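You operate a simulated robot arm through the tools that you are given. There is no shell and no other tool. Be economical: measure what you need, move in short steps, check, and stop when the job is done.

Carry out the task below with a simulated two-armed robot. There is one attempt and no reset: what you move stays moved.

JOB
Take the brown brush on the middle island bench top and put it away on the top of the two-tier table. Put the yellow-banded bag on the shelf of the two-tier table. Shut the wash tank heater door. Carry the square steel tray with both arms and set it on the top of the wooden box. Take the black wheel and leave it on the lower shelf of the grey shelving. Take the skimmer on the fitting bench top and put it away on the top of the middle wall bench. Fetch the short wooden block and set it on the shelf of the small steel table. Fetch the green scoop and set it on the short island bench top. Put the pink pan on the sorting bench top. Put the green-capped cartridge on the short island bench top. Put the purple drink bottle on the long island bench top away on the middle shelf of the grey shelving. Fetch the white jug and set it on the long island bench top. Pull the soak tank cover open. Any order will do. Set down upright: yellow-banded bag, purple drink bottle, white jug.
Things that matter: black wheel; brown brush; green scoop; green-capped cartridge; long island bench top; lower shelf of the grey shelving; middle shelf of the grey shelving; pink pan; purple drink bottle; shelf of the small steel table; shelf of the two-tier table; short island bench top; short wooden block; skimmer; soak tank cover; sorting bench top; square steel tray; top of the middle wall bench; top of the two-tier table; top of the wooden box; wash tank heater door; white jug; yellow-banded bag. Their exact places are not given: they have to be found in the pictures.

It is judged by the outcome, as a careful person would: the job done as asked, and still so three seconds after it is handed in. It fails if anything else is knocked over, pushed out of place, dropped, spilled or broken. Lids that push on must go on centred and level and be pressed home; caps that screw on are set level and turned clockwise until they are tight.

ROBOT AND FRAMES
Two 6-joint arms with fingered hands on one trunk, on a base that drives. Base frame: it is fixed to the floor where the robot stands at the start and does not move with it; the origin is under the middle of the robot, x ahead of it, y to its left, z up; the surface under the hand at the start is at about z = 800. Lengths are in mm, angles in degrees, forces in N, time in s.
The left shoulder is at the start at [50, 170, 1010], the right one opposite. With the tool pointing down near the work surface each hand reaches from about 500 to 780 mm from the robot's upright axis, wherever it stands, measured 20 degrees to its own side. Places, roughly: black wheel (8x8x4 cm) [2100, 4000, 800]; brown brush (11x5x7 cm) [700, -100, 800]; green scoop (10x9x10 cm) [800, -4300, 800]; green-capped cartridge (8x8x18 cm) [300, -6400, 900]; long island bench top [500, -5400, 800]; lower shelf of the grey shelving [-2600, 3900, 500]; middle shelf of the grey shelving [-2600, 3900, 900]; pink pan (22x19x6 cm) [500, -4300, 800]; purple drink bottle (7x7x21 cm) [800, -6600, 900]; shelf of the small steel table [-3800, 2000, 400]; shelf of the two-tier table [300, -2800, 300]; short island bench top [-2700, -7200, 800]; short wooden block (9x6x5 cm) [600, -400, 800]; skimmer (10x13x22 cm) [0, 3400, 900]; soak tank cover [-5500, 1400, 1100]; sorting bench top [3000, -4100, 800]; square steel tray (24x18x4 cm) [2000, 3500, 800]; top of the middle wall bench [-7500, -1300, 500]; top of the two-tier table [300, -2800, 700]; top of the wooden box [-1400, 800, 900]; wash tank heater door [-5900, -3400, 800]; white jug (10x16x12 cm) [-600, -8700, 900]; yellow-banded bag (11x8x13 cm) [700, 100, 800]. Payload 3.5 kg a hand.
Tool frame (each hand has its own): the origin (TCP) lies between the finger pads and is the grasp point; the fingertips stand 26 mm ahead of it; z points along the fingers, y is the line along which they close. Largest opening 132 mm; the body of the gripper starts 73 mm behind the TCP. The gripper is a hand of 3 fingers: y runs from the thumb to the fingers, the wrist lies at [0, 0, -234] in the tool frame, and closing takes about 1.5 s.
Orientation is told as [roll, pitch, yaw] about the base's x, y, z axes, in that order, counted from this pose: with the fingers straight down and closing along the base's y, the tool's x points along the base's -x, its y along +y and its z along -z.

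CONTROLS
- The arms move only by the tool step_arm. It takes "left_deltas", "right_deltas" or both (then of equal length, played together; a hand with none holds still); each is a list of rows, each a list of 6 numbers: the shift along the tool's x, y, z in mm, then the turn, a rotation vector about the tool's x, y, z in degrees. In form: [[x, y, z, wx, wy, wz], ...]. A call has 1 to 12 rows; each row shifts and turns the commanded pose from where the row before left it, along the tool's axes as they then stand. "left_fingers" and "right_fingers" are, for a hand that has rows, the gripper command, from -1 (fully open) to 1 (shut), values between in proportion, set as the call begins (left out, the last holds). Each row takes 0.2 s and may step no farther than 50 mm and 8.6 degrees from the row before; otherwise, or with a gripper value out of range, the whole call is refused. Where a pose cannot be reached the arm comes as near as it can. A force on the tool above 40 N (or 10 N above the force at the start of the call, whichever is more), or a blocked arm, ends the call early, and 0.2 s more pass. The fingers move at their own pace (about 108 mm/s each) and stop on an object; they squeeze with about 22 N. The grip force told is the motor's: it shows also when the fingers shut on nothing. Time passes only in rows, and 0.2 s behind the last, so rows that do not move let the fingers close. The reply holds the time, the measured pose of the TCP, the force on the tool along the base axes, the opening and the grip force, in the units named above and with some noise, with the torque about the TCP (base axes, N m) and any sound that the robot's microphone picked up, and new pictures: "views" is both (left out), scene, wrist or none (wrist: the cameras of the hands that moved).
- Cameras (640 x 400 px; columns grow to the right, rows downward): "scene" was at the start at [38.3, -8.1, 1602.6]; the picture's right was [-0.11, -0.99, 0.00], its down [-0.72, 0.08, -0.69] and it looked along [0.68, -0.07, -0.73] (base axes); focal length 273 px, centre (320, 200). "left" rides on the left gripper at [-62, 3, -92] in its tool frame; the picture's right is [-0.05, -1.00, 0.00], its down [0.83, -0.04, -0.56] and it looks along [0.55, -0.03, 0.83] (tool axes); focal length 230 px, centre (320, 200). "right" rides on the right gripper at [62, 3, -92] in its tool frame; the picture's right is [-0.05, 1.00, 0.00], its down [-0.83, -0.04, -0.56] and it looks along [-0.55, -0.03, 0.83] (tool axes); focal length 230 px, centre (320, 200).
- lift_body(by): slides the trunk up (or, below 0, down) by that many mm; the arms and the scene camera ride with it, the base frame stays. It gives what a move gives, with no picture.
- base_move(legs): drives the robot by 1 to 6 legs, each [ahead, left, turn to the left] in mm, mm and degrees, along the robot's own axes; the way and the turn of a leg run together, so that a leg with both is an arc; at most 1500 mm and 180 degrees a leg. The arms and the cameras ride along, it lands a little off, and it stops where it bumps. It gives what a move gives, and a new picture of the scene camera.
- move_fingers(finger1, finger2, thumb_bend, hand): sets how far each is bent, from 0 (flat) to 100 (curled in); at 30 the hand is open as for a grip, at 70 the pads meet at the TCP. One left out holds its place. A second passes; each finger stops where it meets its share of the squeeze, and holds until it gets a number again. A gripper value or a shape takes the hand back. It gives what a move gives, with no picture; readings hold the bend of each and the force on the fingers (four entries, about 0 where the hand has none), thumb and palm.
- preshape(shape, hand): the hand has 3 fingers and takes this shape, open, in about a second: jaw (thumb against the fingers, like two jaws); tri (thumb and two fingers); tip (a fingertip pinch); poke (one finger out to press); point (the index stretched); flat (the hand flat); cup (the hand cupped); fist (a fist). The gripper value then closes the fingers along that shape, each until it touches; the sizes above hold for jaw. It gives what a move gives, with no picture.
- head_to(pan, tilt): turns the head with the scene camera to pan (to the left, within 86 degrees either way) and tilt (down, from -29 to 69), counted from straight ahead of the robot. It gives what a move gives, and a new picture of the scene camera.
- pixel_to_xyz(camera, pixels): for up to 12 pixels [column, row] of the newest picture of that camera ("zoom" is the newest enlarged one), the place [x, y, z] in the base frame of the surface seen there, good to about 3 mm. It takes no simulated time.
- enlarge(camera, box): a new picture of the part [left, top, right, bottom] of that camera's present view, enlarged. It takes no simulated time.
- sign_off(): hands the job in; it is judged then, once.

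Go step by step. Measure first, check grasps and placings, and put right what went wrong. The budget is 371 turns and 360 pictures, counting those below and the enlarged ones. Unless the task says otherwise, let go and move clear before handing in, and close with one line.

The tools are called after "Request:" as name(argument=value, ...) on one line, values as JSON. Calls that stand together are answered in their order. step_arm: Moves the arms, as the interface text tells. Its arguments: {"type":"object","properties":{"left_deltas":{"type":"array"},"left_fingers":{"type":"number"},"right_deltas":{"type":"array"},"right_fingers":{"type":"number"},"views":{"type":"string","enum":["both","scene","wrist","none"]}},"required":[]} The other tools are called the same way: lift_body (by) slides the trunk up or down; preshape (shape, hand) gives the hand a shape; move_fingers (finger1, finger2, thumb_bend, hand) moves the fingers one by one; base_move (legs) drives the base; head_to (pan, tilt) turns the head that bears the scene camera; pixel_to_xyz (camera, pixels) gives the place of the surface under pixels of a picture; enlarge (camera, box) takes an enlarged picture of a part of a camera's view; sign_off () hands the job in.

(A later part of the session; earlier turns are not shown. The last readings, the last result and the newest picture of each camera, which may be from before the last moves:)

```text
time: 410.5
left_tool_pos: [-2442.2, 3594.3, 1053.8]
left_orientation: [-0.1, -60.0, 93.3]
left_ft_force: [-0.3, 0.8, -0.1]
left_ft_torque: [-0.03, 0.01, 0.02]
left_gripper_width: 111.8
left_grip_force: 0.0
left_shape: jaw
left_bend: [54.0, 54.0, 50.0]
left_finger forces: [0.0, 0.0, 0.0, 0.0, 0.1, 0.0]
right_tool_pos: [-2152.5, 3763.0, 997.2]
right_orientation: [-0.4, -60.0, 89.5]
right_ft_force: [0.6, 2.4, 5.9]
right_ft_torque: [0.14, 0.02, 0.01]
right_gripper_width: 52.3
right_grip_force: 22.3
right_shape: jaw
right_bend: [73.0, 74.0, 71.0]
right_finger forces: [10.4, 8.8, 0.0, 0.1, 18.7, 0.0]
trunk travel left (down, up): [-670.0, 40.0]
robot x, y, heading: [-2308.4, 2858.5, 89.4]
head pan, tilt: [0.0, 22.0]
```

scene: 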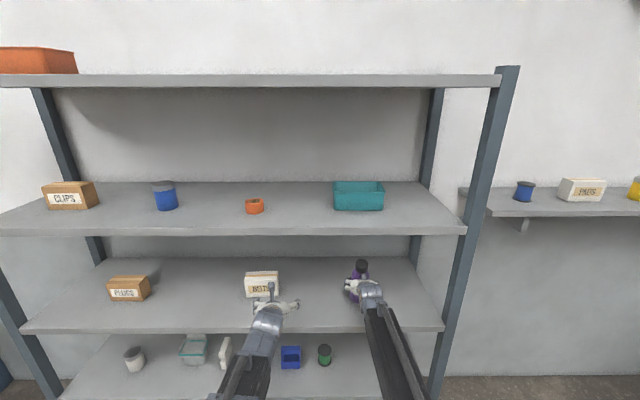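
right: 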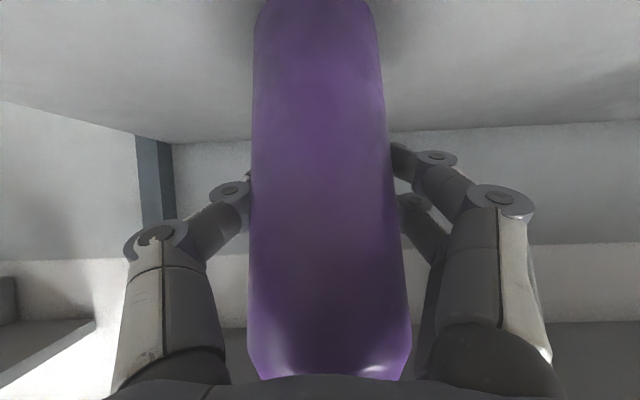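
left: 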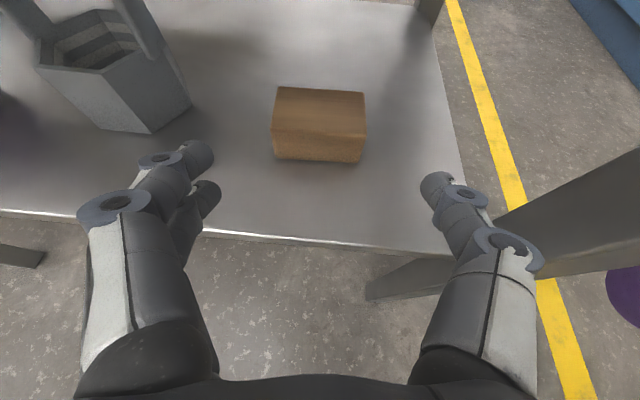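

There's already contact (+6 N) at z 997, so the bottle slid slightly in the grip. I'll check that it stands vertical before releasing.

Request:
enlarge(camera="scene", box=[300, 230, 420, 330])

Request:
pixel_to_xyz(camera="right", pixels=[[318, 20], [318, 100], [318, 200], [318, 300], [318, 350], [258, 60], [378, 60], [262, 300], [398, 300]])

```text
4.00 times, centred on (360, 280) of scene
```

zoom: 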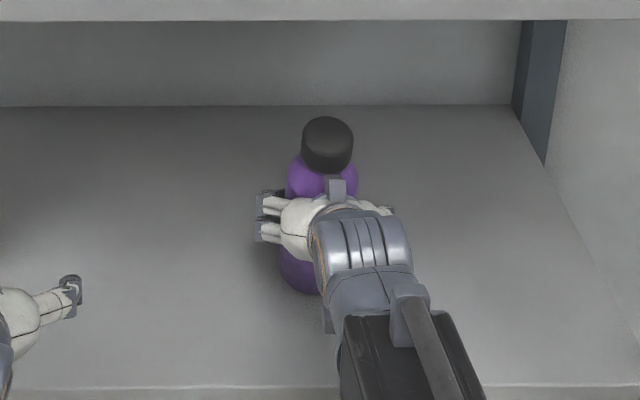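

```text
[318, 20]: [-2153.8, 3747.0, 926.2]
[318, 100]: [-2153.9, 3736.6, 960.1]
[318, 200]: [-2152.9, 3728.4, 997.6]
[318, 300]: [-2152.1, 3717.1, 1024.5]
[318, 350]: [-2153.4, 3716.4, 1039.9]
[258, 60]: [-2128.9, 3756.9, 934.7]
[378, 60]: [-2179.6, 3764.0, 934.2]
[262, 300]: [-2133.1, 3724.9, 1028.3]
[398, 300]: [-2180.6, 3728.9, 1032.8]
```

The bottle leans back about 15° (its front surface goes from y 3747 at z 926 to 3716 at z 1040). I'll lift 25 mm, pitch the hand +15° to right it, and re-measure.

Request:
step_arm(right_deltas=[[-21.6, 0, -12.5, 0, 0, 0], [0, 0, 0, 0, 7.5, 0], [0, 0, 0, 0, 7.5, 0]], views="wrist")

Request:
pixel_to_xyz(camera="right", pixels=[[318, 20], [318, 60], [318, 100], [318, 200], [318, 300], [318, 350]])

```text
time: 411.3
left_tool_pos: [-2443.2, 3594.5, 1052.9]
left_orientation: [-0.1, -60.0, 93.4]
left_ft_force: [0.1, -0.3, 0.0]
left_ft_torque: [0.01, 0.0, 0.05]
left_gripper_width: 111.8
left_grip_force: 0.1
left_shape: jaw
left_bend: [54.0, 54.0, 50.0]
left_finger forces: [0.0, 0.0, 0.0, 0.0, 0.0, 0.0]
right_tool_pos: [-2150.9, 3761.8, 1020.3]
right_orientation: [-0.2, -44.6, 89.4]
right_ft_force: [0.1, 0.9, -4.4]
right_ft_torque: [0.03, -0.03, 0.01]
right_gripper_width: 52.0
right_grip_force: 21.7
right_shape: jaw
right_bend: [73.0, 74.0, 71.0]
right_finger forces: [10.1, 7.4, 0.1, 0.0, 16.8, 0.0]
trunk travel left (down, up): [-670.0, 40.0]
robot x, y, heading: [-2311.5, 2856.7, 89.7]
head pan, tilt: [0.0, 22.0]
```

right: 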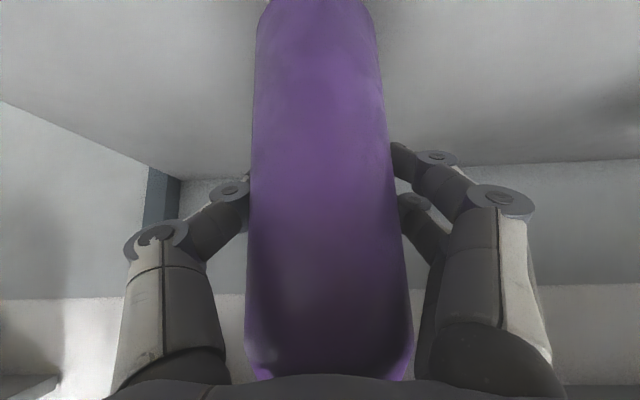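

```text
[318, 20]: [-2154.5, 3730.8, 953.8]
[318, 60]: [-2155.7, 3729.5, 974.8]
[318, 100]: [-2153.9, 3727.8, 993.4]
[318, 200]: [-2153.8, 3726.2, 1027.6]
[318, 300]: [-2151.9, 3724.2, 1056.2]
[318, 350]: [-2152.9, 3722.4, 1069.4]
```

About 4° of lean remains. I'll correct that and lower slowly until contact.

Request:
step_arm(right_deltas=[[0, 0, 0, 0, 4, 0], [7.6, 0, 9.2, 0, 0, 0], [4, 0, 4.8, 0, 0, 0], [0, 0, 0, 0, 0, 0]], views="none")

Request:
step_arm(right_deltas=[[1.3, 0, 1.5, 0, 0, 0], [1.3, 0, 1.5, 0, 0, 0], [0, 0, 0, 0, 0, 0]], views="none")

```text
time: 412.3
left_tool_pos: [-2442.7, 3594.6, 1052.7]
left_orientation: [-0.1, -60.1, 93.4]
left_ft_force: [-0.1, 0.3, -0.2]
left_ft_torque: [0.01, 0.01, 0.04]
left_gripper_width: 112.1
left_grip_force: 0.0
left_shape: jaw
left_bend: [54.0, 54.0, 50.0]
left_finger forces: [0.1, 0.0, 0.0, 0.1, 0.1, 0.0]
right_tool_pos: [-2152.6, 3757.0, 1000.5]
right_orientation: [-0.2, -40.9, 89.4]
right_ft_force: [-0.2, 1.4, -4.7]
right_ft_torque: [0.03, -0.01, -0.01]
right_gripper_width: 51.7
right_grip_force: 22.2
right_shape: jaw
right_bend: [73.0, 74.0, 71.0]
right_finger forces: [10.1, 7.8, 0.1, 0.0, 17.0, 0.0]
right hand out of reach, approached as far as the arm can: row 1
trunk travel left (down, up): [-670.0, 40.0]
robot x, y, heading: [-2313.3, 2858.6, 89.7]
head pan, tilt: [0.0, 22.0]
```

```text
time: 413.1
left_tool_pos: [-2442.4, 3594.1, 1053.1]
left_orientation: [0.0, -60.1, 93.4]
left_ft_force: [-0.7, -0.2, -0.1]
left_ft_torque: [0.01, -0.04, 0.01]
left_gripper_width: 112.1
left_grip_force: 0.1
left_shape: jaw
left_bend: [54.0, 54.0, 50.0]
left_finger forces: [0.0, 0.1, 0.1, 0.1, 0.0, 0.0]
right_tool_pos: [-2152.7, 3757.7, 997.5]
right_orientation: [-0.3, -41.0, 89.4]
right_ft_force: [-0.2, 0.1, -4.3]
right_ft_torque: [0.02, 0.02, 0.0]
right_gripper_width: 51.6
right_grip_force: 21.7
right_shape: jaw
right_bend: [73.0, 74.0, 71.0]
right_finger forces: [10.0, 7.8, 0.0, 0.0, 17.0, 0.1]
trunk travel left (down, up): [-670.0, 40.0]
robot x, y, heading: [-2308.6, 2856.8, 89.4]
head pan, tilt: [0.0, 22.0]
```

No contact yet. I'll continue down in 2 mm steps.

Request:
step_arm(right_deltas=[[1.3, 0, 1.5, 0, 0, 0], [1.3, 0, 1.5, 0, 0, 0], [1.3, 0, 1.5, 0, 0, 0], [0, 0, 0, 0, 0, 0]], views="wrist")

Request:
pixel_to_xyz(camera="right", pixels=[[318, 20], [318, 60], [318, 100], [318, 200], [318, 300], [318, 350]])

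```text
time: 414.1
left_tool_pos: [-2442.6, 3595.0, 1054.6]
left_orientation: [-0.1, -60.0, 93.5]
left_ft_force: [0.0, 0.3, -0.3]
left_ft_torque: [0.02, -0.03, -0.03]
left_gripper_width: 111.8
left_grip_force: 0.0
left_shape: jaw
left_bend: [54.0, 54.0, 50.0]
left_finger forces: [0.0, 0.0, 0.0, 0.1, 0.0, 0.0]
right_tool_pos: [-2152.1, 3756.6, 992.8]
right_orientation: [-0.2, -41.0, 89.4]
right_ft_force: [0.5, -1.3, 0.3]
right_ft_torque: [0.02, 0.05, -0.01]
right_gripper_width: 51.9
right_grip_force: 22.3
right_shape: jaw
right_bend: [73.0, 74.0, 71.0]
right_finger forces: [10.0, 7.6, 0.1, 0.0, 17.2, 0.0]
trunk travel left (down, up): [-670.0, 40.0]
robot x, y, heading: [-2309.9, 2857.4, 89.7]
head pan, tilt: [0.0, 22.0]
```

right: 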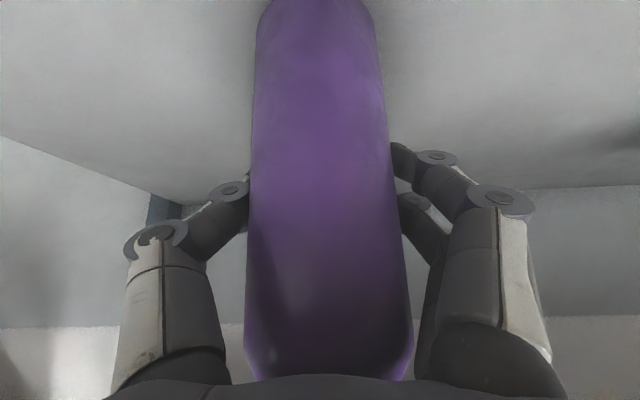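

```text
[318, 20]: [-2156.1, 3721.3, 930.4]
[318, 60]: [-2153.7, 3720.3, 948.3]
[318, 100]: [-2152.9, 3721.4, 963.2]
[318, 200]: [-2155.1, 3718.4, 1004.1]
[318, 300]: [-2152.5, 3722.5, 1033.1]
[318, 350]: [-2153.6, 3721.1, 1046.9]
```

It is vertical now and just touching. I'll lower 1 mm, open modestly and withdraw straight back.

Request:
step_arm(right_deltas=[[0.8, 0, 0.9, 0, 0, 0], [0, 0, 0, 0, 0, 0]], views="none")

Request:
step_arm(right_deltas=[[0, 0, 0, 0, 0, 0], [0, 0, 0, 0, 0, 0], [0, 0, 0, 0, 0, 0], [0, 0, 0, 0, 0, 0], [0, 0, 0, 0, 0, 0]], right_fingers=-0.5, views="wrist")

```text
time: 414.7
left_tool_pos: [-2442.6, 3593.9, 1054.0]
left_orientation: [-0.1, -60.0, 93.3]
left_ft_force: [0.5, 0.7, 0.3]
left_ft_torque: [0.01, -0.05, 0.01]
left_gripper_width: 111.9
left_grip_force: 0.0
left_shape: jaw
left_bend: [54.0, 54.0, 50.0]
left_finger forces: [0.1, 0.0, 0.0, 0.0, 0.0, 0.1]
right_tool_pos: [-2151.8, 3756.1, 992.0]
right_orientation: [-0.1, -41.0, 89.4]
right_ft_force: [1.0, -1.3, 4.4]
right_ft_torque: [0.06, 0.09, 0.01]
right_gripper_width: 52.0
right_grip_force: 22.0
right_shape: jaw
right_bend: [73.0, 74.0, 71.0]
right_finger forces: [9.9, 7.6, 0.0, 0.1, 17.7, 0.0]
trunk travel left (down, up): [-670.0, 40.0]
robot x, y, heading: [-2310.3, 2859.3, 89.6]
head pan, tilt: [0.0, 22.0]
```

```text
time: 415.9
left_tool_pos: [-2441.7, 3595.6, 1053.1]
left_orientation: [-0.1, -59.9, 93.3]
left_ft_force: [-0.3, 0.0, 0.0]
left_ft_torque: [-0.01, -0.02, 0.01]
left_gripper_width: 111.8
left_grip_force: 0.1
left_shape: jaw
left_bend: [54.0, 54.0, 50.0]
left_finger forces: [0.0, 0.1, 0.0, 0.0, 0.0, 0.0]
right_tool_pos: [-2152.9, 3756.8, 990.3]
right_orientation: [-0.2, -41.0, 89.4]
right_ft_force: [0.0, -0.4, -0.1]
right_ft_torque: [-0.01, -0.01, -0.02]
right_gripper_width: 98.7
right_grip_force: 0.1
right_shape: jaw
right_bend: [64.0, 64.0, 60.0]
right_finger forces: [0.1, 0.0, 0.0, 0.0, 0.0, 0.0]
trunk travel left (down, up): [-670.0, 40.0]
robot x, y, heading: [-2311.0, 2855.2, 89.1]
head pan, tilt: [0.0, 22.0]
```

right: 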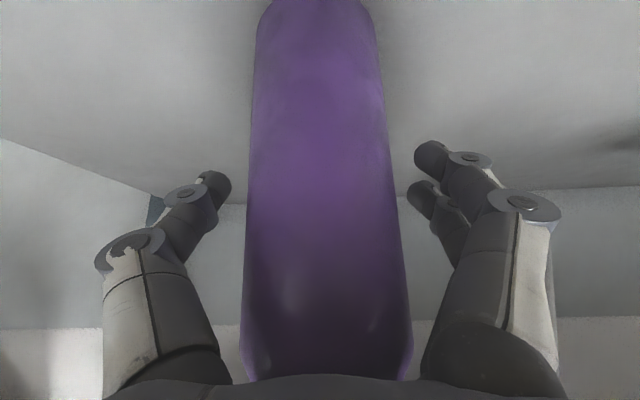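

The bottle stands free. I'll withdraw straight back.

Request:
step_arm(right_deltas=[[22.6, 0, -19.7, 0, 0, 0], [22.6, 0, -19.7, 0, 0, 0], [22.6, 0, -19.7, 0, 0, 0], [22.6, 0, -19.7, 0, 0, 0], [22.6, 0, -19.7, 0, 0, 0], [22.6, 0, -19.7, 0, 0, 0]], views="scene")

```text
time: 417.3
left_tool_pos: [-2442.3, 3594.4, 1054.4]
left_orientation: [-0.1, -60.0, 93.3]
left_ft_force: [-0.6, -0.5, -0.1]
left_ft_torque: [0.0, 0.01, 0.01]
left_gripper_width: 112.0
left_grip_force: 0.0
left_shape: jaw
left_bend: [54.0, 54.0, 50.0]
left_finger forces: [0.1, 0.1, 0.1, 0.0, 0.2, 0.0]
right_tool_pos: [-2155.0, 3576.0, 992.1]
right_orientation: [-0.1, -40.8, 89.4]
right_ft_force: [0.4, 0.1, -0.3]
right_ft_torque: [-0.02, 0.0, -0.02]
right_gripper_width: 98.5
right_grip_force: 0.1
right_shape: jaw
right_bend: [64.0, 64.0, 60.0]
right_finger forces: [0.0, 0.0, 0.0, 0.1, 0.0, 0.1]
trunk travel left (down, up): [-670.0, 40.0]
robot x, y, heading: [-2315.0, 2860.9, 89.5]
head pan, tilt: [0.0, 22.0]
```

scene: 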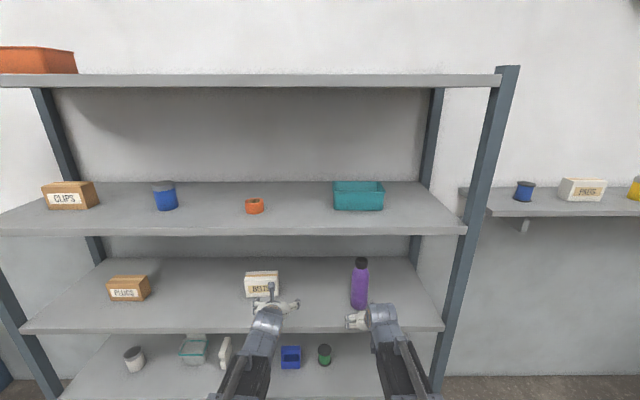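

The bottle is upright on the middle shelf. Next are the tray, wheel and skimmer to the east. I'll back out, turn east and drive along y of about 1500.

Request:
base_move(legs=[[-1000, 0, 0], [0, 0, -90], [1300, -360, 0], [1400, 0, 0]])

Request:
head_to(pan=45, tilt=22)

```text
time: 439.2
left_tool_pos: [1112.4, 1699.8, 1054.0]
left_orientation: [-0.1, -60.0, 5.2]
left_ft_force: [0.6, -0.8, -0.1]
left_ft_torque: [0.01, 0.01, -0.02]
left_gripper_width: 111.9
left_grip_force: 0.1
left_shape: jaw
left_bend: [54.0, 54.0, 50.0]
left_finger forces: [0.0, 0.0, 0.0, 0.0, 0.0, 0.0]
right_tool_pos: [1102.9, 1411.5, 992.7]
right_orientation: [-0.3, -40.8, 1.3]
right_ft_force: [0.6, -0.4, -0.6]
right_ft_torque: [-0.01, 0.01, -0.01]
right_gripper_width: 98.7
right_grip_force: 0.1
right_shape: jaw
right_bend: [64.0, 64.0, 60.0]
right_finger forces: [0.0, 0.0, 0.1, 0.0, 0.1, 0.0]
trunk travel left (down, up): [-670.0, 40.0]
robot x, y, heading: [377.9, 1547.9, 1.5]
head pan, tilt: [0.0, 22.0]
```

scene: 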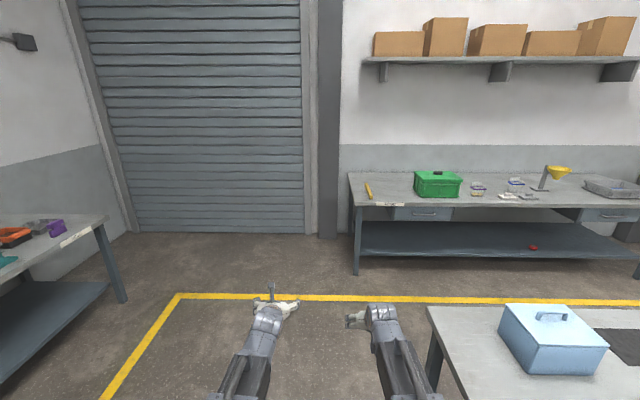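

```text
time: 440.3
left_tool_pos: [1111.3, 1700.2, 1051.8]
left_orientation: [-0.2, -60.0, 5.3]
left_ft_force: [-0.2, -0.1, -0.2]
left_ft_torque: [-0.02, 0.02, 0.03]
left_gripper_width: 111.9
left_grip_force: 0.1
left_shape: jaw
left_bend: [54.0, 54.0, 50.0]
left_finger forces: [0.0, 0.1, 0.0, 0.0, 0.1, 0.0]
right_tool_pos: [1102.9, 1410.7, 992.3]
right_orientation: [-0.2, -40.7, 1.2]
right_ft_force: [-1.1, 0.2, 0.4]
right_ft_torque: [-0.03, -0.02, 0.01]
right_gripper_width: 98.5
right_grip_force: 0.0
right_shape: jaw
right_bend: [64.0, 64.0, 60.0]
right_finger forces: [0.1, 0.0, 0.0, 0.0, 0.1, 0.0]
trunk travel left (down, up): [-670.0, 40.0]
robot x, y, heading: [381.2, 1543.8, 1.5]
head pan, tilt: [45.0, 22.0]
```

scene: 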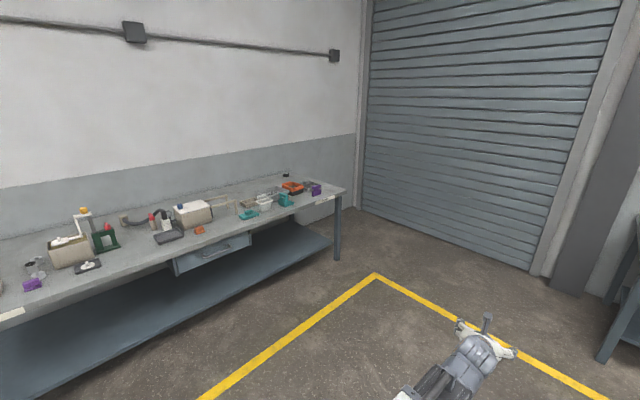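

The fitting bench runs along the north wall. I'll face north and move toward its east end.

Request:
base_move(legs=[[1100, 0, 0], [0, 0, 88.5], [900, 0, 0]])

Request:
head_to(pan=-5, tilt=32)

```text
time: 454.1
left_tool_pos: [1317.5, 3200.0, 1053.9]
left_orientation: [-0.2, -60.0, 95.1]
left_ft_force: [-0.1, -0.7, 0.3]
left_ft_torque: [0.0, -0.01, -0.02]
left_gripper_width: 111.9
left_grip_force: 0.0
left_shape: jaw
left_bend: [54.0, 54.0, 50.0]
left_finger forces: [0.0, 0.1, 0.0, 0.0, 0.0, 0.0]
right_tool_pos: [1606.9, 3190.8, 992.6]
right_orientation: [-0.3, -40.8, 91.0]
right_ft_force: [0.5, 0.5, 0.2]
right_ft_torque: [0.0, 0.01, 0.0]
right_gripper_width: 98.8
right_grip_force: 0.1
right_shape: jaw
right_bend: [64.0, 64.0, 60.0]
right_finger forces: [0.1, 0.0, 0.0, 0.0, 0.0, 0.0]
trunk travel left (down, up): [-670.0, 40.0]
robot x, y, heading: [1466.9, 2467.1, 91.4]
head pan, tilt: [45.0, 22.0]
```

scene: 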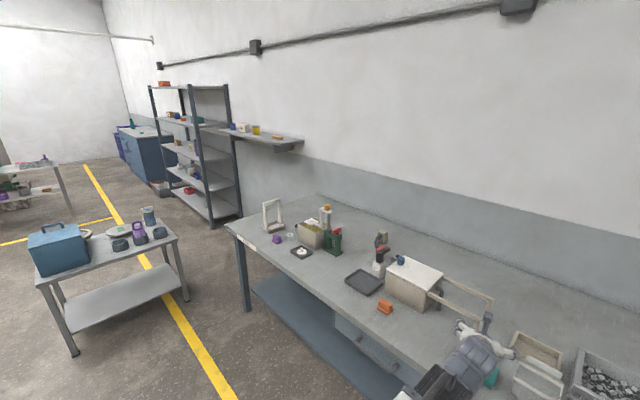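

```text
time: 455.3
left_tool_pos: [1318.4, 3199.3, 1053.6]
left_orientation: [-0.1, -60.0, 95.1]
left_ft_force: [-0.3, 0.4, -0.5]
left_ft_torque: [-0.01, -0.02, 0.03]
left_gripper_width: 112.1
left_grip_force: 0.2
left_shape: jaw
left_bend: [54.0, 54.0, 50.0]
left_finger forces: [0.0, 0.0, 0.0, 0.1, 0.0, 0.0]
right_tool_pos: [1607.1, 3188.1, 992.1]
right_orientation: [-0.3, -40.8, 91.1]
right_ft_force: [-0.1, 0.1, 0.6]
right_ft_torque: [0.01, 0.0, 0.02]
right_gripper_width: 98.7
right_grip_force: 0.0
right_shape: jaw
right_bend: [64.0, 64.0, 60.0]
right_finger forces: [0.0, 0.0, 0.0, 0.0, 0.0, 0.0]
trunk travel left (down, up): [-670.0, 40.0]
robot x, y, heading: [1472.3, 2468.4, 91.2]
head pan, tilt: [-5.0, 32.0]
```

scene: 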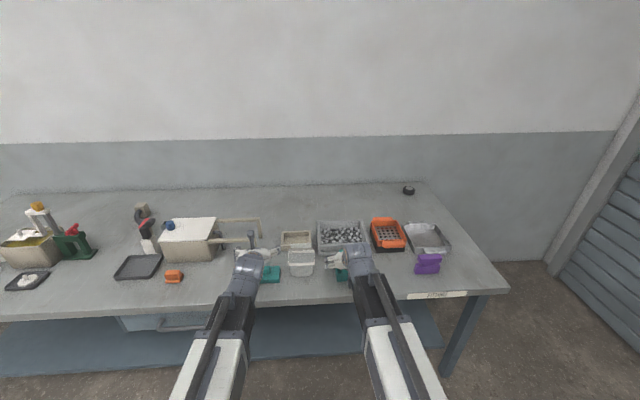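

The steel tray is at (428,237) and the black wheel at (408,190). I'll enlarge and measure.

Request:
enlarge(camera="scene", box=[340, 170, 520, 300])

Request:
pixel_to_xyz(camera="scene", pixels=[[408, 190], [405, 224], [440, 224], [452, 250], [412, 252], [428, 240], [428, 225], [430, 252], [428, 268], [400, 238], [440, 294], [480, 290]])

```text
3.08 times, centred on (430, 235) of scene
```

zoom: 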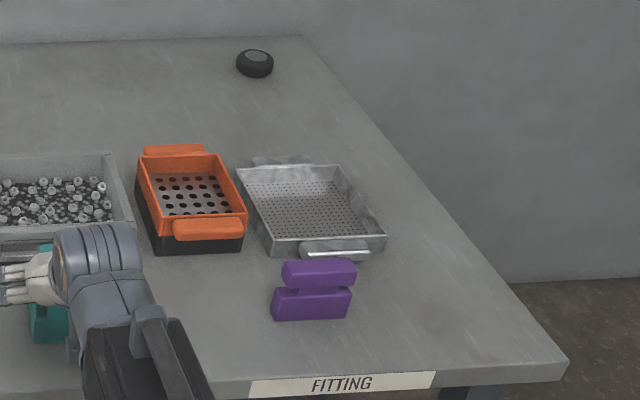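

```text
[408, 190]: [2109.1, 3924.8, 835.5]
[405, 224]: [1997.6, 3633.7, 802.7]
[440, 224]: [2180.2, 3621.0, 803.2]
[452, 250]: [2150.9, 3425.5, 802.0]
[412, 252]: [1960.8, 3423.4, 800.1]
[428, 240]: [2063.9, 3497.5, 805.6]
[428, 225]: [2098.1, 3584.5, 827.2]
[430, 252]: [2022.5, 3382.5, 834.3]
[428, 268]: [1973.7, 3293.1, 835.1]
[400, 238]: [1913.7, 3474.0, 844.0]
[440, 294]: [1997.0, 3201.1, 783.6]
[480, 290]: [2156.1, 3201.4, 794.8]
```

I'll carry the tray by its left and right walls while facing north. The left wall is close to the orange tray, so I'll bring both hands upright above it and inspect.

Request:
step_arm(left_deltas=[[0, 0, 0, 0, 8.5, 0], [0, 0, 0, 0, 8.5, 0], [0, 0, 0, 0, 8.5, 0], [0, 0, 0, 0, 8.5, 0], [0, 0, 0, 0, 8.6, 0], [0, 0, 0, 0, 8.6, 0], [0, 0, 0, 0, 8.6, 0], [0, 0, 0, 0, 0, 4], [20, -34, 20, 0, 0, 0], [20, -33, 20, 0, 0, 0]], right_deltas=[[0, 0, 0, 0, 8.2, 0], [0, 0, 0, 0, 8.2, 0], [0, 0, 0, 0, 8.2, 0], [0, 0, 0, 0, 8.2, 0], [0, 0, 0, 0, 8, 0], [0, 0, 0, 0, 0, 0], [0, 0, -10, 0, 0, 0], [0, 0, -10, 0, 0, 0], [10, 25, 0, 0, 0, 0], [10, 25, 0, 0, 0, 0]], views="none")

Request:
base_move(legs=[[330, -590, -1.2]])

Request:
step_arm(left_deltas=[[0, 0, 0, 0, 0, 0]], right_deltas=[[0, 0, 0, 0, 0, 0]], views="wrist")

```text
time: 457.5
left_tool_pos: [1385.4, 3158.0, 1014.6]
left_orientation: [0.1, -0.3, 91.0]
left_ft_force: [0.6, 0.0, -0.3]
left_ft_torque: [0.0, 0.06, 0.02]
left_gripper_width: 112.1
left_grip_force: 0.0
left_shape: jaw
left_bend: [54.0, 54.0, 50.0]
left_finger forces: [0.0, 0.0, 0.0, 0.0, 0.0, 0.1]
right_tool_pos: [1558.4, 3166.9, 1012.0]
right_orientation: [-0.2, 0.0, 91.0]
right_ft_force: [0.0, 0.9, 0.2]
right_ft_torque: [-0.01, -0.01, 0.0]
right_gripper_width: 98.5
right_grip_force: 0.1
right_shape: jaw
right_bend: [64.0, 64.0, 60.0]
right_finger forces: [0.0, 0.0, 0.1, 0.0, 0.0, 0.0]
trunk travel left (down, up): [-670.0, 40.0]
robot x, y, heading: [1474.1, 2466.9, 91.5]
head pan, tilt: [-5.0, 32.0]
```

```text
time: 461.2
left_tool_pos: [1999.6, 3491.9, 1013.7]
left_orientation: [0.1, -0.3, 89.3]
left_ft_force: [0.2, 0.4, -0.3]
left_ft_torque: [0.0, -0.01, -0.02]
left_gripper_width: 112.1
left_grip_force: 0.1
left_shape: jaw
left_bend: [54.0, 54.0, 50.0]
left_finger forces: [0.1, 0.1, 0.0, 0.1, 0.1, 0.0]
right_tool_pos: [2174.1, 3493.6, 1011.1]
right_orientation: [-0.2, 0.0, 89.3]
right_ft_force: [-0.1, 0.2, -0.2]
right_ft_torque: [0.03, 0.03, -0.04]
right_gripper_width: 98.9
right_grip_force: 0.0
right_shape: jaw
right_bend: [64.0, 64.0, 60.0]
right_finger forces: [0.0, 0.0, 0.1, 0.0, 0.0, 0.0]
trunk travel left (down, up): [-670.0, 40.0]
robot x, y, heading: [2064.3, 2799.2, 89.7]
head pan, tilt: [-5.0, 32.0]
```

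scene: 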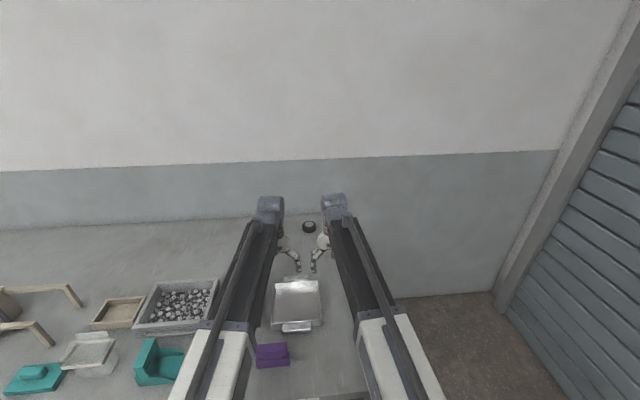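

```text
time: 461.6
left_tool_pos: [1999.2, 3491.9, 1014.5]
left_orientation: [0.1, -0.2, 89.3]
left_ft_force: [1.1, 0.4, -0.4]
left_ft_torque: [-0.02, 0.03, -0.02]
left_gripper_width: 112.2
left_grip_force: 0.0
left_shape: jaw
left_bend: [54.0, 54.0, 50.0]
left_finger forces: [0.0, 0.1, 0.1, 0.0, 0.1, 0.0]
right_tool_pos: [2174.0, 3494.6, 1011.9]
right_orientation: [-0.1, -0.1, 89.3]
right_ft_force: [-0.2, -0.4, 0.4]
right_ft_torque: [0.0, -0.01, 0.01]
right_gripper_width: 99.0
right_grip_force: 0.0
right_shape: jaw
right_bend: [64.0, 64.0, 60.0]
right_finger forces: [0.0, 0.1, 0.1, 0.0, 0.1, 0.0]
trunk travel left (down, up): [-670.0, 40.0]
robot x, y, heading: [2065.7, 2801.3, 89.8]
head pan, tilt: [-5.0, 32.0]
```

right: 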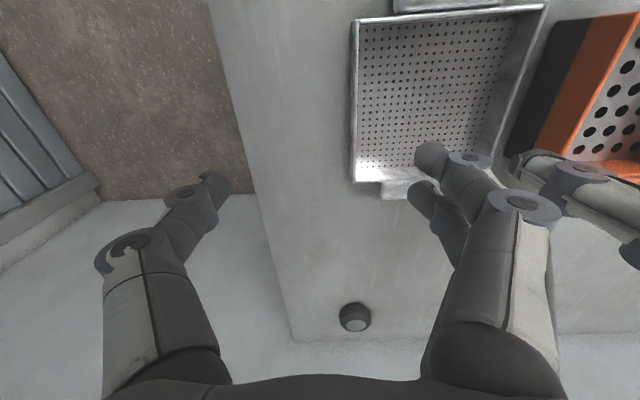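
left: 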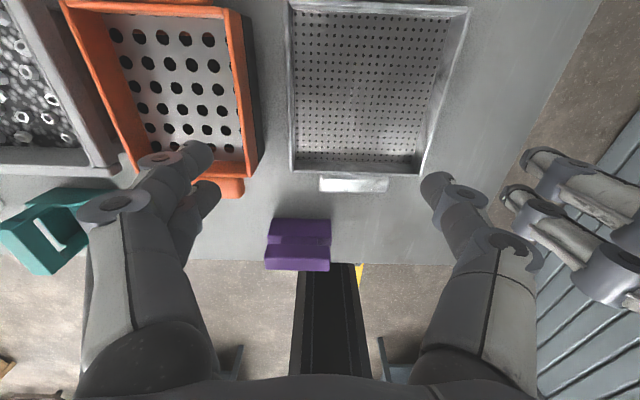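

Both views show the tray well. I'll measure the rim corners and the gap to the orange tray.

Request:
pixel_to_xyz(camera="left", pixels=[[294, 168], [421, 172], [291, 12], [468, 12], [293, 100], [440, 100], [258, 160], [253, 100], [245, 20], [275, 120], [355, 184], [260, 180]])

Request:
pixel_to_xyz(camera="right", pixels=[[354, 100], [353, 178], [357, 25], [520, 60], [357, 315]])

```text
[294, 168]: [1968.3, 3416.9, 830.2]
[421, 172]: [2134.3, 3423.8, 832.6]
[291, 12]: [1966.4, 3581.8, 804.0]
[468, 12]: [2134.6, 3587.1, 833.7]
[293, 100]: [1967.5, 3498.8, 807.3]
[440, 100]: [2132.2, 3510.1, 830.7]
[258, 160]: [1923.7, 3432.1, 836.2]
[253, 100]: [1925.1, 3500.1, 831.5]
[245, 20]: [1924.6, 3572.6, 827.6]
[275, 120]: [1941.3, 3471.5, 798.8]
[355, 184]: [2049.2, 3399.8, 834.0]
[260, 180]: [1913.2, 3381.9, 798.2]
```

```text
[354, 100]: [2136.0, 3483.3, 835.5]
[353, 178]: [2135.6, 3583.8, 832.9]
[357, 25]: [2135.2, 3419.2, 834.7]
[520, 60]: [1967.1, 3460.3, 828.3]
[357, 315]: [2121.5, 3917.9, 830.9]
```

The tray walls are at x 1968 and 2135, rim z 834, with a 43 mm gap to the orange tray. I'll narrow both hands, centre them over the walls and descend.

Request:
step_arm(left_deltas=[[0, 16, 0, 0, 0, 0], [0, 15, 0, 0, 0, 0], [0, 0, 40, 0, 0, 0], [0, 0, 40, 0, 0, 0], [0, 0, 20, 0, 0, 0]], right_deltas=[[0, 19, 0, 0, 0, 0], [0, 19, 0, 0, 0, 0], [0, 0, 40, 0, 0, 0], [0, 0, 40, 0, 0, 0], [0, 0, 17, 0, 0, 0]], left_fingers=0.45, right_fingers=0.45, views="wrist")

```text
time: 462.8
left_tool_pos: [1968.3, 3493.0, 915.6]
left_orientation: [0.0, -0.1, 89.4]
left_ft_force: [-0.1, -0.4, -0.1]
left_ft_torque: [0.02, 0.02, -0.03]
left_gripper_width: 36.6
left_grip_force: 0.0
left_shape: jaw
left_bend: [73.0, 73.0, 70.0]
left_finger forces: [0.1, 0.1, 0.0, 0.1, 0.0, 0.0]
right_tool_pos: [2135.9, 3493.9, 915.3]
right_orientation: [-0.1, 0.0, 89.3]
right_ft_force: [-0.9, -0.1, 0.5]
right_ft_torque: [0.01, 0.01, -0.01]
right_gripper_width: 36.8
right_grip_force: 0.0
right_shape: jaw
right_bend: [73.0, 73.0, 70.0]
right_finger forces: [0.1, 0.0, 0.0, 0.0, 0.1, 0.0]
trunk travel left (down, up): [-670.0, 40.0]
robot x, y, heading: [2066.1, 2799.1, 89.5]
head pan, tilt: [-5.0, 32.0]
```

right: 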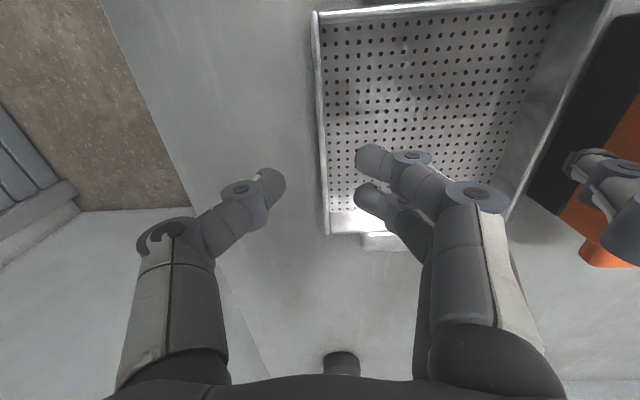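
left: 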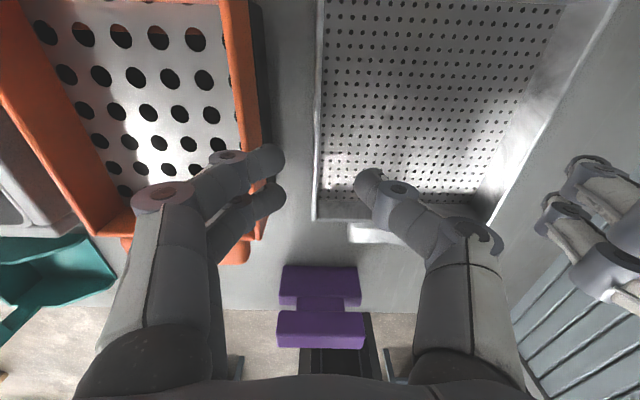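

The left fingers' joints could touch the orange tray's rim, so I'll narrow both hands to about 20 mm and stop at z 842.

Request:
step_arm(left_deltas=[[0, 0, 20, 0, 0, 0], [0, 0, 20, 0, 0, 0], [0, 0, 15, 0, 0, 0], [0, 0, 10, 0, 0, 0]], right_deltas=[[0, 0, 20, 0, 0, 0], [0, 0, 20, 0, 0, 0], [0, 0, 15, 0, 0, 0], [0, 0, 10, 0, 0, 0]], left_fingers=0.7, right_fingers=0.6, views="wrist")

```text
time: 463.8
left_tool_pos: [1969.4, 3493.0, 848.6]
left_orientation: [-0.1, -0.2, 89.3]
left_ft_force: [3.9, -0.4, 0.8]
left_ft_torque: [-0.01, 0.15, 0.02]
left_gripper_width: 19.5
left_grip_force: 0.0
left_shape: jaw
left_bend: [73.0, 72.0, 70.0]
left_finger forces: [2.2, 2.1, 0.0, 0.0, 0.0, 0.0]
right_tool_pos: [2137.1, 3496.0, 849.2]
right_orientation: [-0.1, -0.1, 89.3]
right_ft_force: [-0.3, -0.4, -0.5]
right_ft_torque: [-0.01, 0.01, 0.03]
right_gripper_width: 26.9
right_grip_force: 0.0
right_shape: jaw
right_bend: [73.0, 73.0, 70.0]
right_finger forces: [0.0, 0.1, 0.0, 0.1, 0.1, 0.0]
trunk travel left (down, up): [-670.0, 40.0]
robot x, y, heading: [2067.3, 2798.1, 89.5]
head pan, tilt: [-5.0, 32.0]
```

right: 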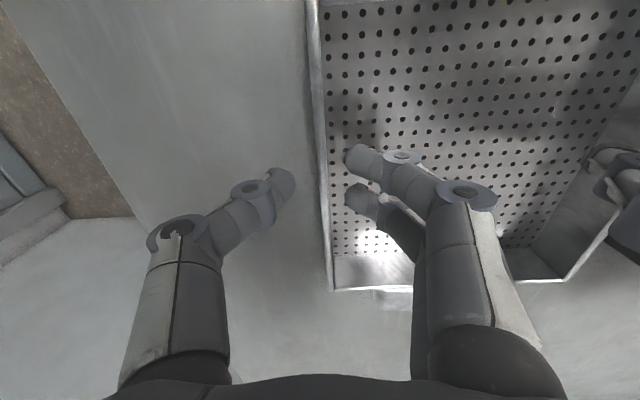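
left: 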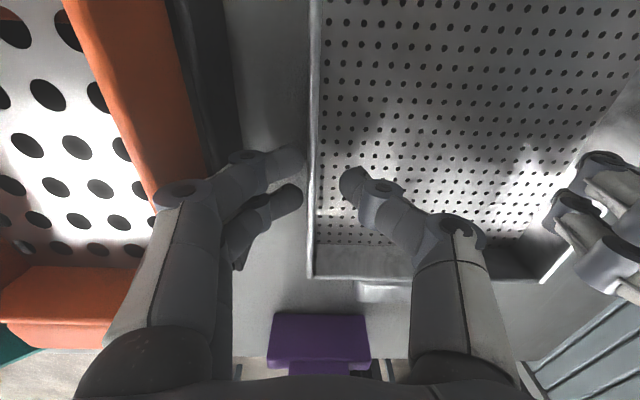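

The left fingers lightly touch the orange tray (about 2 N each). I'll narrow the left hand further, which moves them away from it, and then go down the last 7 mm.

Request:
step_arm(left_deltas=[[0, 0, -3, 0, 0, 0], [0, 0, 0, 0, 0, 0], [0, 0, 4, 0, 0, 0], [0, 0, 4, 0, 0, 0], [0, 0, 3, 0, 0, 0]], right_deltas=[[0, 2, 0, 0, 0, 0], [0, 0, 0, 0, 0, 0], [0, 0, 4, 0, 0, 0], [0, 0, 4, 0, 0, 0], [0, 0, 0, 0, 0, 0]], left_fingers=0.88, right_fingers=0.8, views="wrist")

```text
time: 465.0
left_tool_pos: [1967.6, 3493.4, 841.0]
left_orientation: [-0.2, -0.2, 89.3]
left_ft_force: [-2.0, 0.9, 1.6]
left_ft_torque: [0.04, 0.04, -0.02]
left_gripper_width: 8.4
left_grip_force: 0.0
left_shape: jaw
left_bend: [71.0, 71.0, 70.0]
left_finger forces: [0.6, 0.6, 0.1, 0.1, 0.1, 0.1]
right_tool_pos: [2134.6, 3494.0, 840.8]
right_orientation: [0.0, 0.0, 89.3]
right_ft_force: [1.0, 1.1, -0.1]
right_ft_torque: [0.0, 0.01, 0.0]
right_gripper_width: 13.8
right_grip_force: 0.1
right_shape: jaw
right_bend: [72.0, 72.0, 70.0]
right_finger forces: [0.1, 0.0, 0.1, 0.1, 0.0, 0.0]
trunk travel left (down, up): [-670.0, 40.0]
robot x, y, heading: [2066.6, 2798.5, 89.6]
head pan, tilt: [-5.0, 32.0]
```

right: 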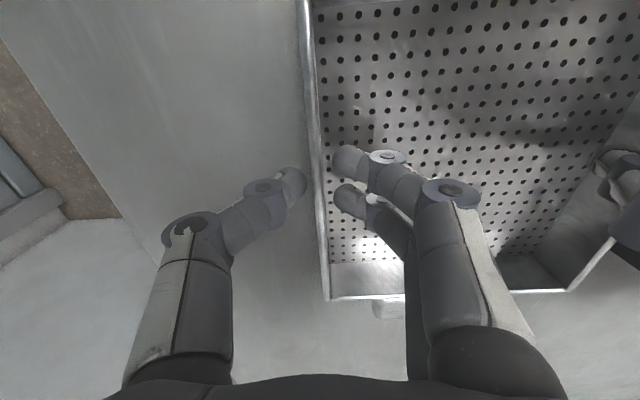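
left: 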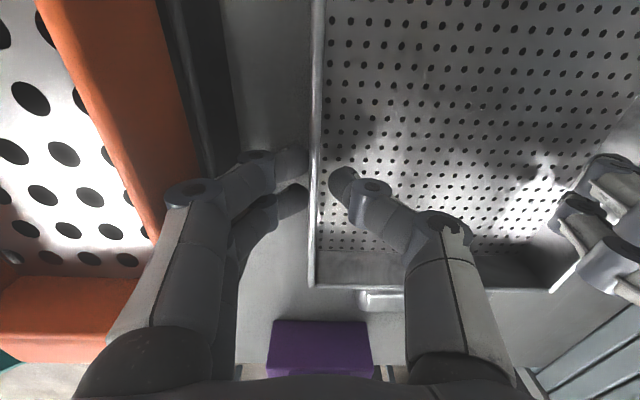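

Both walls are between the fingers. I'll close both and lift together.

Request:
step_arm(left_deltas=[[0, 0, 0, 0, 0, 0], [0, 0, 0, 0, 0, 0], [0, 0, 0, 0, 0, 0], [0, 0, 0, 0, 0, 0], [0, 0, 0, 0, 0, 0]], right_deltas=[[0, 0, 0, 0, 0, 0], [0, 0, 0, 0, 0, 0], [0, 0, 0, 0, 0, 0], [0, 0, 0, 0, 0, 0], [0, 0, 0, 0, 0, 0]], left_fingers=1, right_fingers=1, views="none")

Request:
step_arm(left_deltas=[[0, 0, -10, 0, 0, 0], [0, 0, -20, 0, 0, 0], [0, 0, -25, 0, 0, 0], [0, 0, -25, 0, 0, 0], [0, 0, -25, 0, 0, 0], [0, 0, -25, 0, 0, 0]], right_deltas=[[0, 0, -10, 0, 0, 0], [0, 0, -20, 0, 0, 0], [0, 0, -25, 0, 0, 0], [0, 0, -25, 0, 0, 0], [0, 0, -25, 0, 0, 0], [0, 0, -25, 0, 0, 0]], views="both")

```text
time: 466.2
left_tool_pos: [1968.9, 3493.5, 841.2]
left_orientation: [0.0, -0.2, 89.3]
left_ft_force: [-0.2, -0.7, -0.2]
left_ft_torque: [0.0, 0.03, -0.01]
left_gripper_width: 0.0
left_grip_force: 22.1
left_shape: jaw
left_bend: [71.0, 71.0, 69.0]
left_finger forces: [9.6, 9.7, 0.0, 0.1, 19.4, 0.0]
right_tool_pos: [2134.6, 3496.2, 842.2]
right_orientation: [0.0, 0.0, 89.3]
right_ft_force: [0.3, -0.7, 0.0]
right_ft_torque: [0.0, 0.01, 0.03]
right_gripper_width: 0.0
right_grip_force: 22.2
right_shape: jaw
right_bend: [69.0, 70.0, 70.0]
right_finger forces: [9.8, 9.6, 0.1, 0.1, 19.3, 0.0]
trunk travel left (down, up): [-670.0, 40.0]
robot x, y, heading: [2064.2, 2797.7, 89.5]
head pan, tilt: [-5.0, 32.0]
```

```text
time: 467.6
left_tool_pos: [1968.7, 3492.4, 972.6]
left_orientation: [0.0, -0.2, 89.3]
left_ft_force: [-2.4, 1.0, -2.2]
left_ft_torque: [-0.01, 0.07, -0.05]
left_gripper_width: 0.2
left_grip_force: 22.2
left_shape: jaw
left_bend: [71.0, 71.0, 69.0]
left_finger forces: [10.8, 10.8, 0.0, 0.1, 18.7, 0.0]
right_tool_pos: [2134.2, 3495.3, 972.7]
right_orientation: [-0.2, 0.0, 89.2]
right_ft_force: [2.5, 0.5, -1.4]
right_ft_torque: [-0.04, -0.04, -0.02]
right_gripper_width: 0.0
right_grip_force: 21.9
right_shape: jaw
right_bend: [69.0, 70.0, 70.0]
right_finger forces: [9.6, 9.1, 0.0, 0.1, 21.3, 0.0]
trunk travel left (down, up): [-670.0, 40.0]
robot x, y, heading: [2065.8, 2801.9, 89.5]
head pan, tilt: [-5.0, 32.0]
```

scene: 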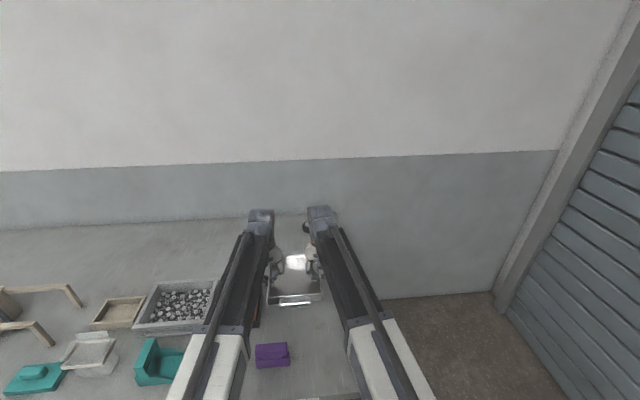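
right: 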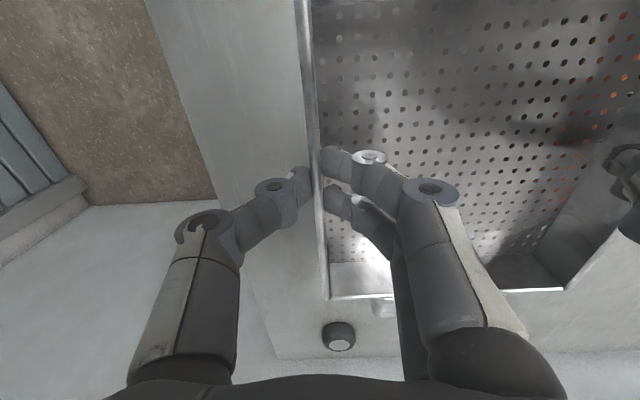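
left: 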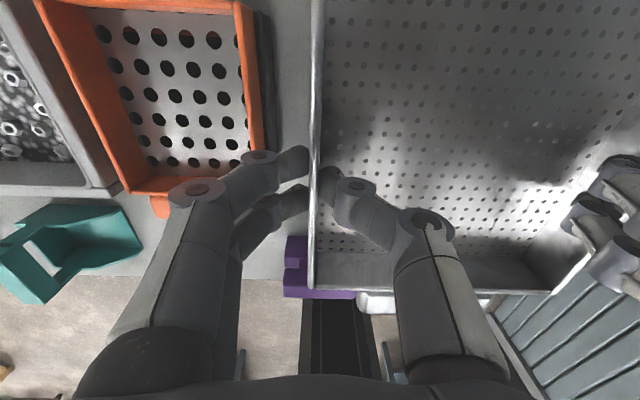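

The tray is lifted level. I'll raise it, back out, turn west and carry it to the wooden box.

Request:
step_arm(left_deltas=[[0, 0, -20, 0, 0, 0], [0, 0, -20, 0, 0, 0], [0, 0, -15, 0, 0, 0]], right_deltas=[[0, 0, -20, 0, 0, 0], [0, 0, -20, 0, 0, 0], [0, 0, -15, 0, 0, 0]], views="none")

Request:
base_move(legs=[[-1150, 0, 0], [0, 0, 45], [0, 0, 45], [1200, 0, 0], [1150, 0, 0]])

```text
time: 468.4
left_tool_pos: [1968.3, 3492.4, 1025.4]
left_orientation: [0.0, -0.2, 89.4]
left_ft_force: [-4.8, 0.4, -1.9]
left_ft_torque: [0.01, 0.05, 0.0]
left_gripper_width: 0.0
left_grip_force: 22.7
left_shape: jaw
left_bend: [71.0, 71.0, 69.0]
left_finger forces: [11.7, 11.3, 0.0, 0.0, 18.4, 0.0]
right_tool_pos: [2134.3, 3495.2, 1027.5]
right_orientation: [-0.3, 0.0, 89.3]
right_ft_force: [4.5, -0.4, -1.9]
right_ft_torque: [-0.01, -0.06, 0.03]
right_gripper_width: 0.1
right_grip_force: 21.8
right_shape: jaw
right_bend: [69.0, 70.0, 70.0]
right_finger forces: [9.4, 9.2, 0.0, 0.0, 22.9, 0.1]
trunk travel left (down, up): [-670.0, 40.0]
robot x, y, heading: [2069.0, 2799.4, 89.5]
head pan, tilt: [-5.0, 32.0]
```

```text
time: 489.6
left_tool_pos: [-988.7, 1540.5, 1026.9]
left_orientation: [0.0, -0.2, 179.9]
left_ft_force: [0.5, -5.5, -2.5]
left_ft_torque: [-0.12, -0.02, -0.01]
left_gripper_width: 0.2
left_grip_force: 22.6
left_shape: jaw
left_bend: [71.0, 71.0, 69.0]
left_finger forces: [11.9, 12.1, 0.0, 0.0, 18.3, 0.0]
right_tool_pos: [-992.7, 1706.6, 1026.7]
right_orientation: [-0.1, 0.0, 179.9]
right_ft_force: [0.0, 6.5, -1.8]
right_ft_torque: [0.07, -0.02, 0.03]
right_gripper_width: 0.2
right_grip_force: 22.2
right_shape: jaw
right_bend: [69.0, 70.0, 70.0]
right_finger forces: [9.3, 9.0, 0.0, 0.1, 23.7, 0.0]
trunk travel left (down, up): [-670.0, 40.0]
robot x, y, heading: [-292.2, 1648.0, -179.8]
head pan, tilt: [-5.0, 32.0]
```

scene: 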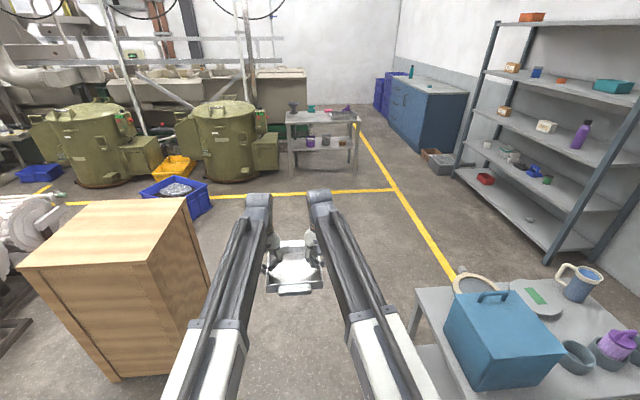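

The wooden box is at the left, and its top looks empty. I'll measure its corners.

Request:
pixel_to_xyz(camera="scene", pixels=[[30, 264], [90, 203], [183, 199], [148, 262], [110, 230], [170, 300]])

```text
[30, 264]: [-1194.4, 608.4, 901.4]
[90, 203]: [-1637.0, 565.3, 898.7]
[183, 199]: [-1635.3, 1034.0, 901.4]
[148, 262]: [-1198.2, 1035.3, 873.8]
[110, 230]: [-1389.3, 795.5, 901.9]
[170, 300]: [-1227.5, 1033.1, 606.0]
```

The box top spans x -1640 to -1187 and y 560–1037. I'll strafe left 826, then drive ahead 410.

Request:
base_move(legs=[[0, 826, 0], [400, 0, 0]])

```text
time: 496.0
left_tool_pos: [-1377.1, 711.2, 1026.1]
left_orientation: [0.0, -0.1, -179.9]
left_ft_force: [0.0, -4.1, -2.1]
left_ft_torque: [-0.11, 0.0, 0.0]
left_gripper_width: 0.2
left_grip_force: 22.1
left_shape: jaw
left_bend: [71.0, 71.0, 69.0]
left_finger forces: [11.3, 11.7, 0.1, 0.0, 19.0, 0.0]
right_tool_pos: [-1383.4, 878.0, 1026.3]
right_orientation: [0.0, 0.0, -179.9]
right_ft_force: [-0.6, 3.8, -1.9]
right_ft_torque: [0.05, -0.04, 0.02]
right_gripper_width: 0.0
right_grip_force: 22.2
right_shape: jaw
right_bend: [69.0, 70.0, 70.0]
right_finger forces: [9.8, 9.4, 0.1, 0.0, 23.1, 0.1]
trunk travel left (down, up): [-670.0, 40.0]
robot x, y, heading: [-683.2, 818.7, -179.6]
head pan, tilt: [-5.0, 32.0]
```

scene: 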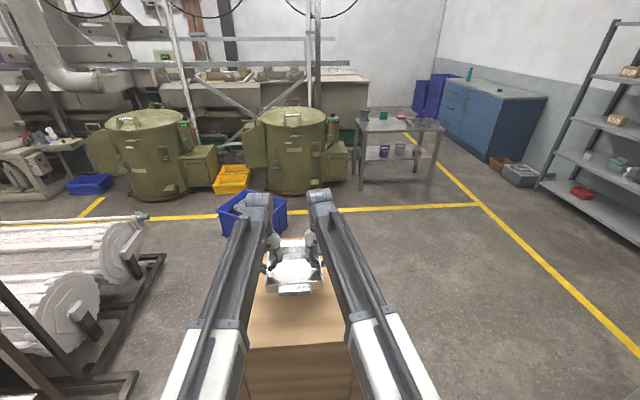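

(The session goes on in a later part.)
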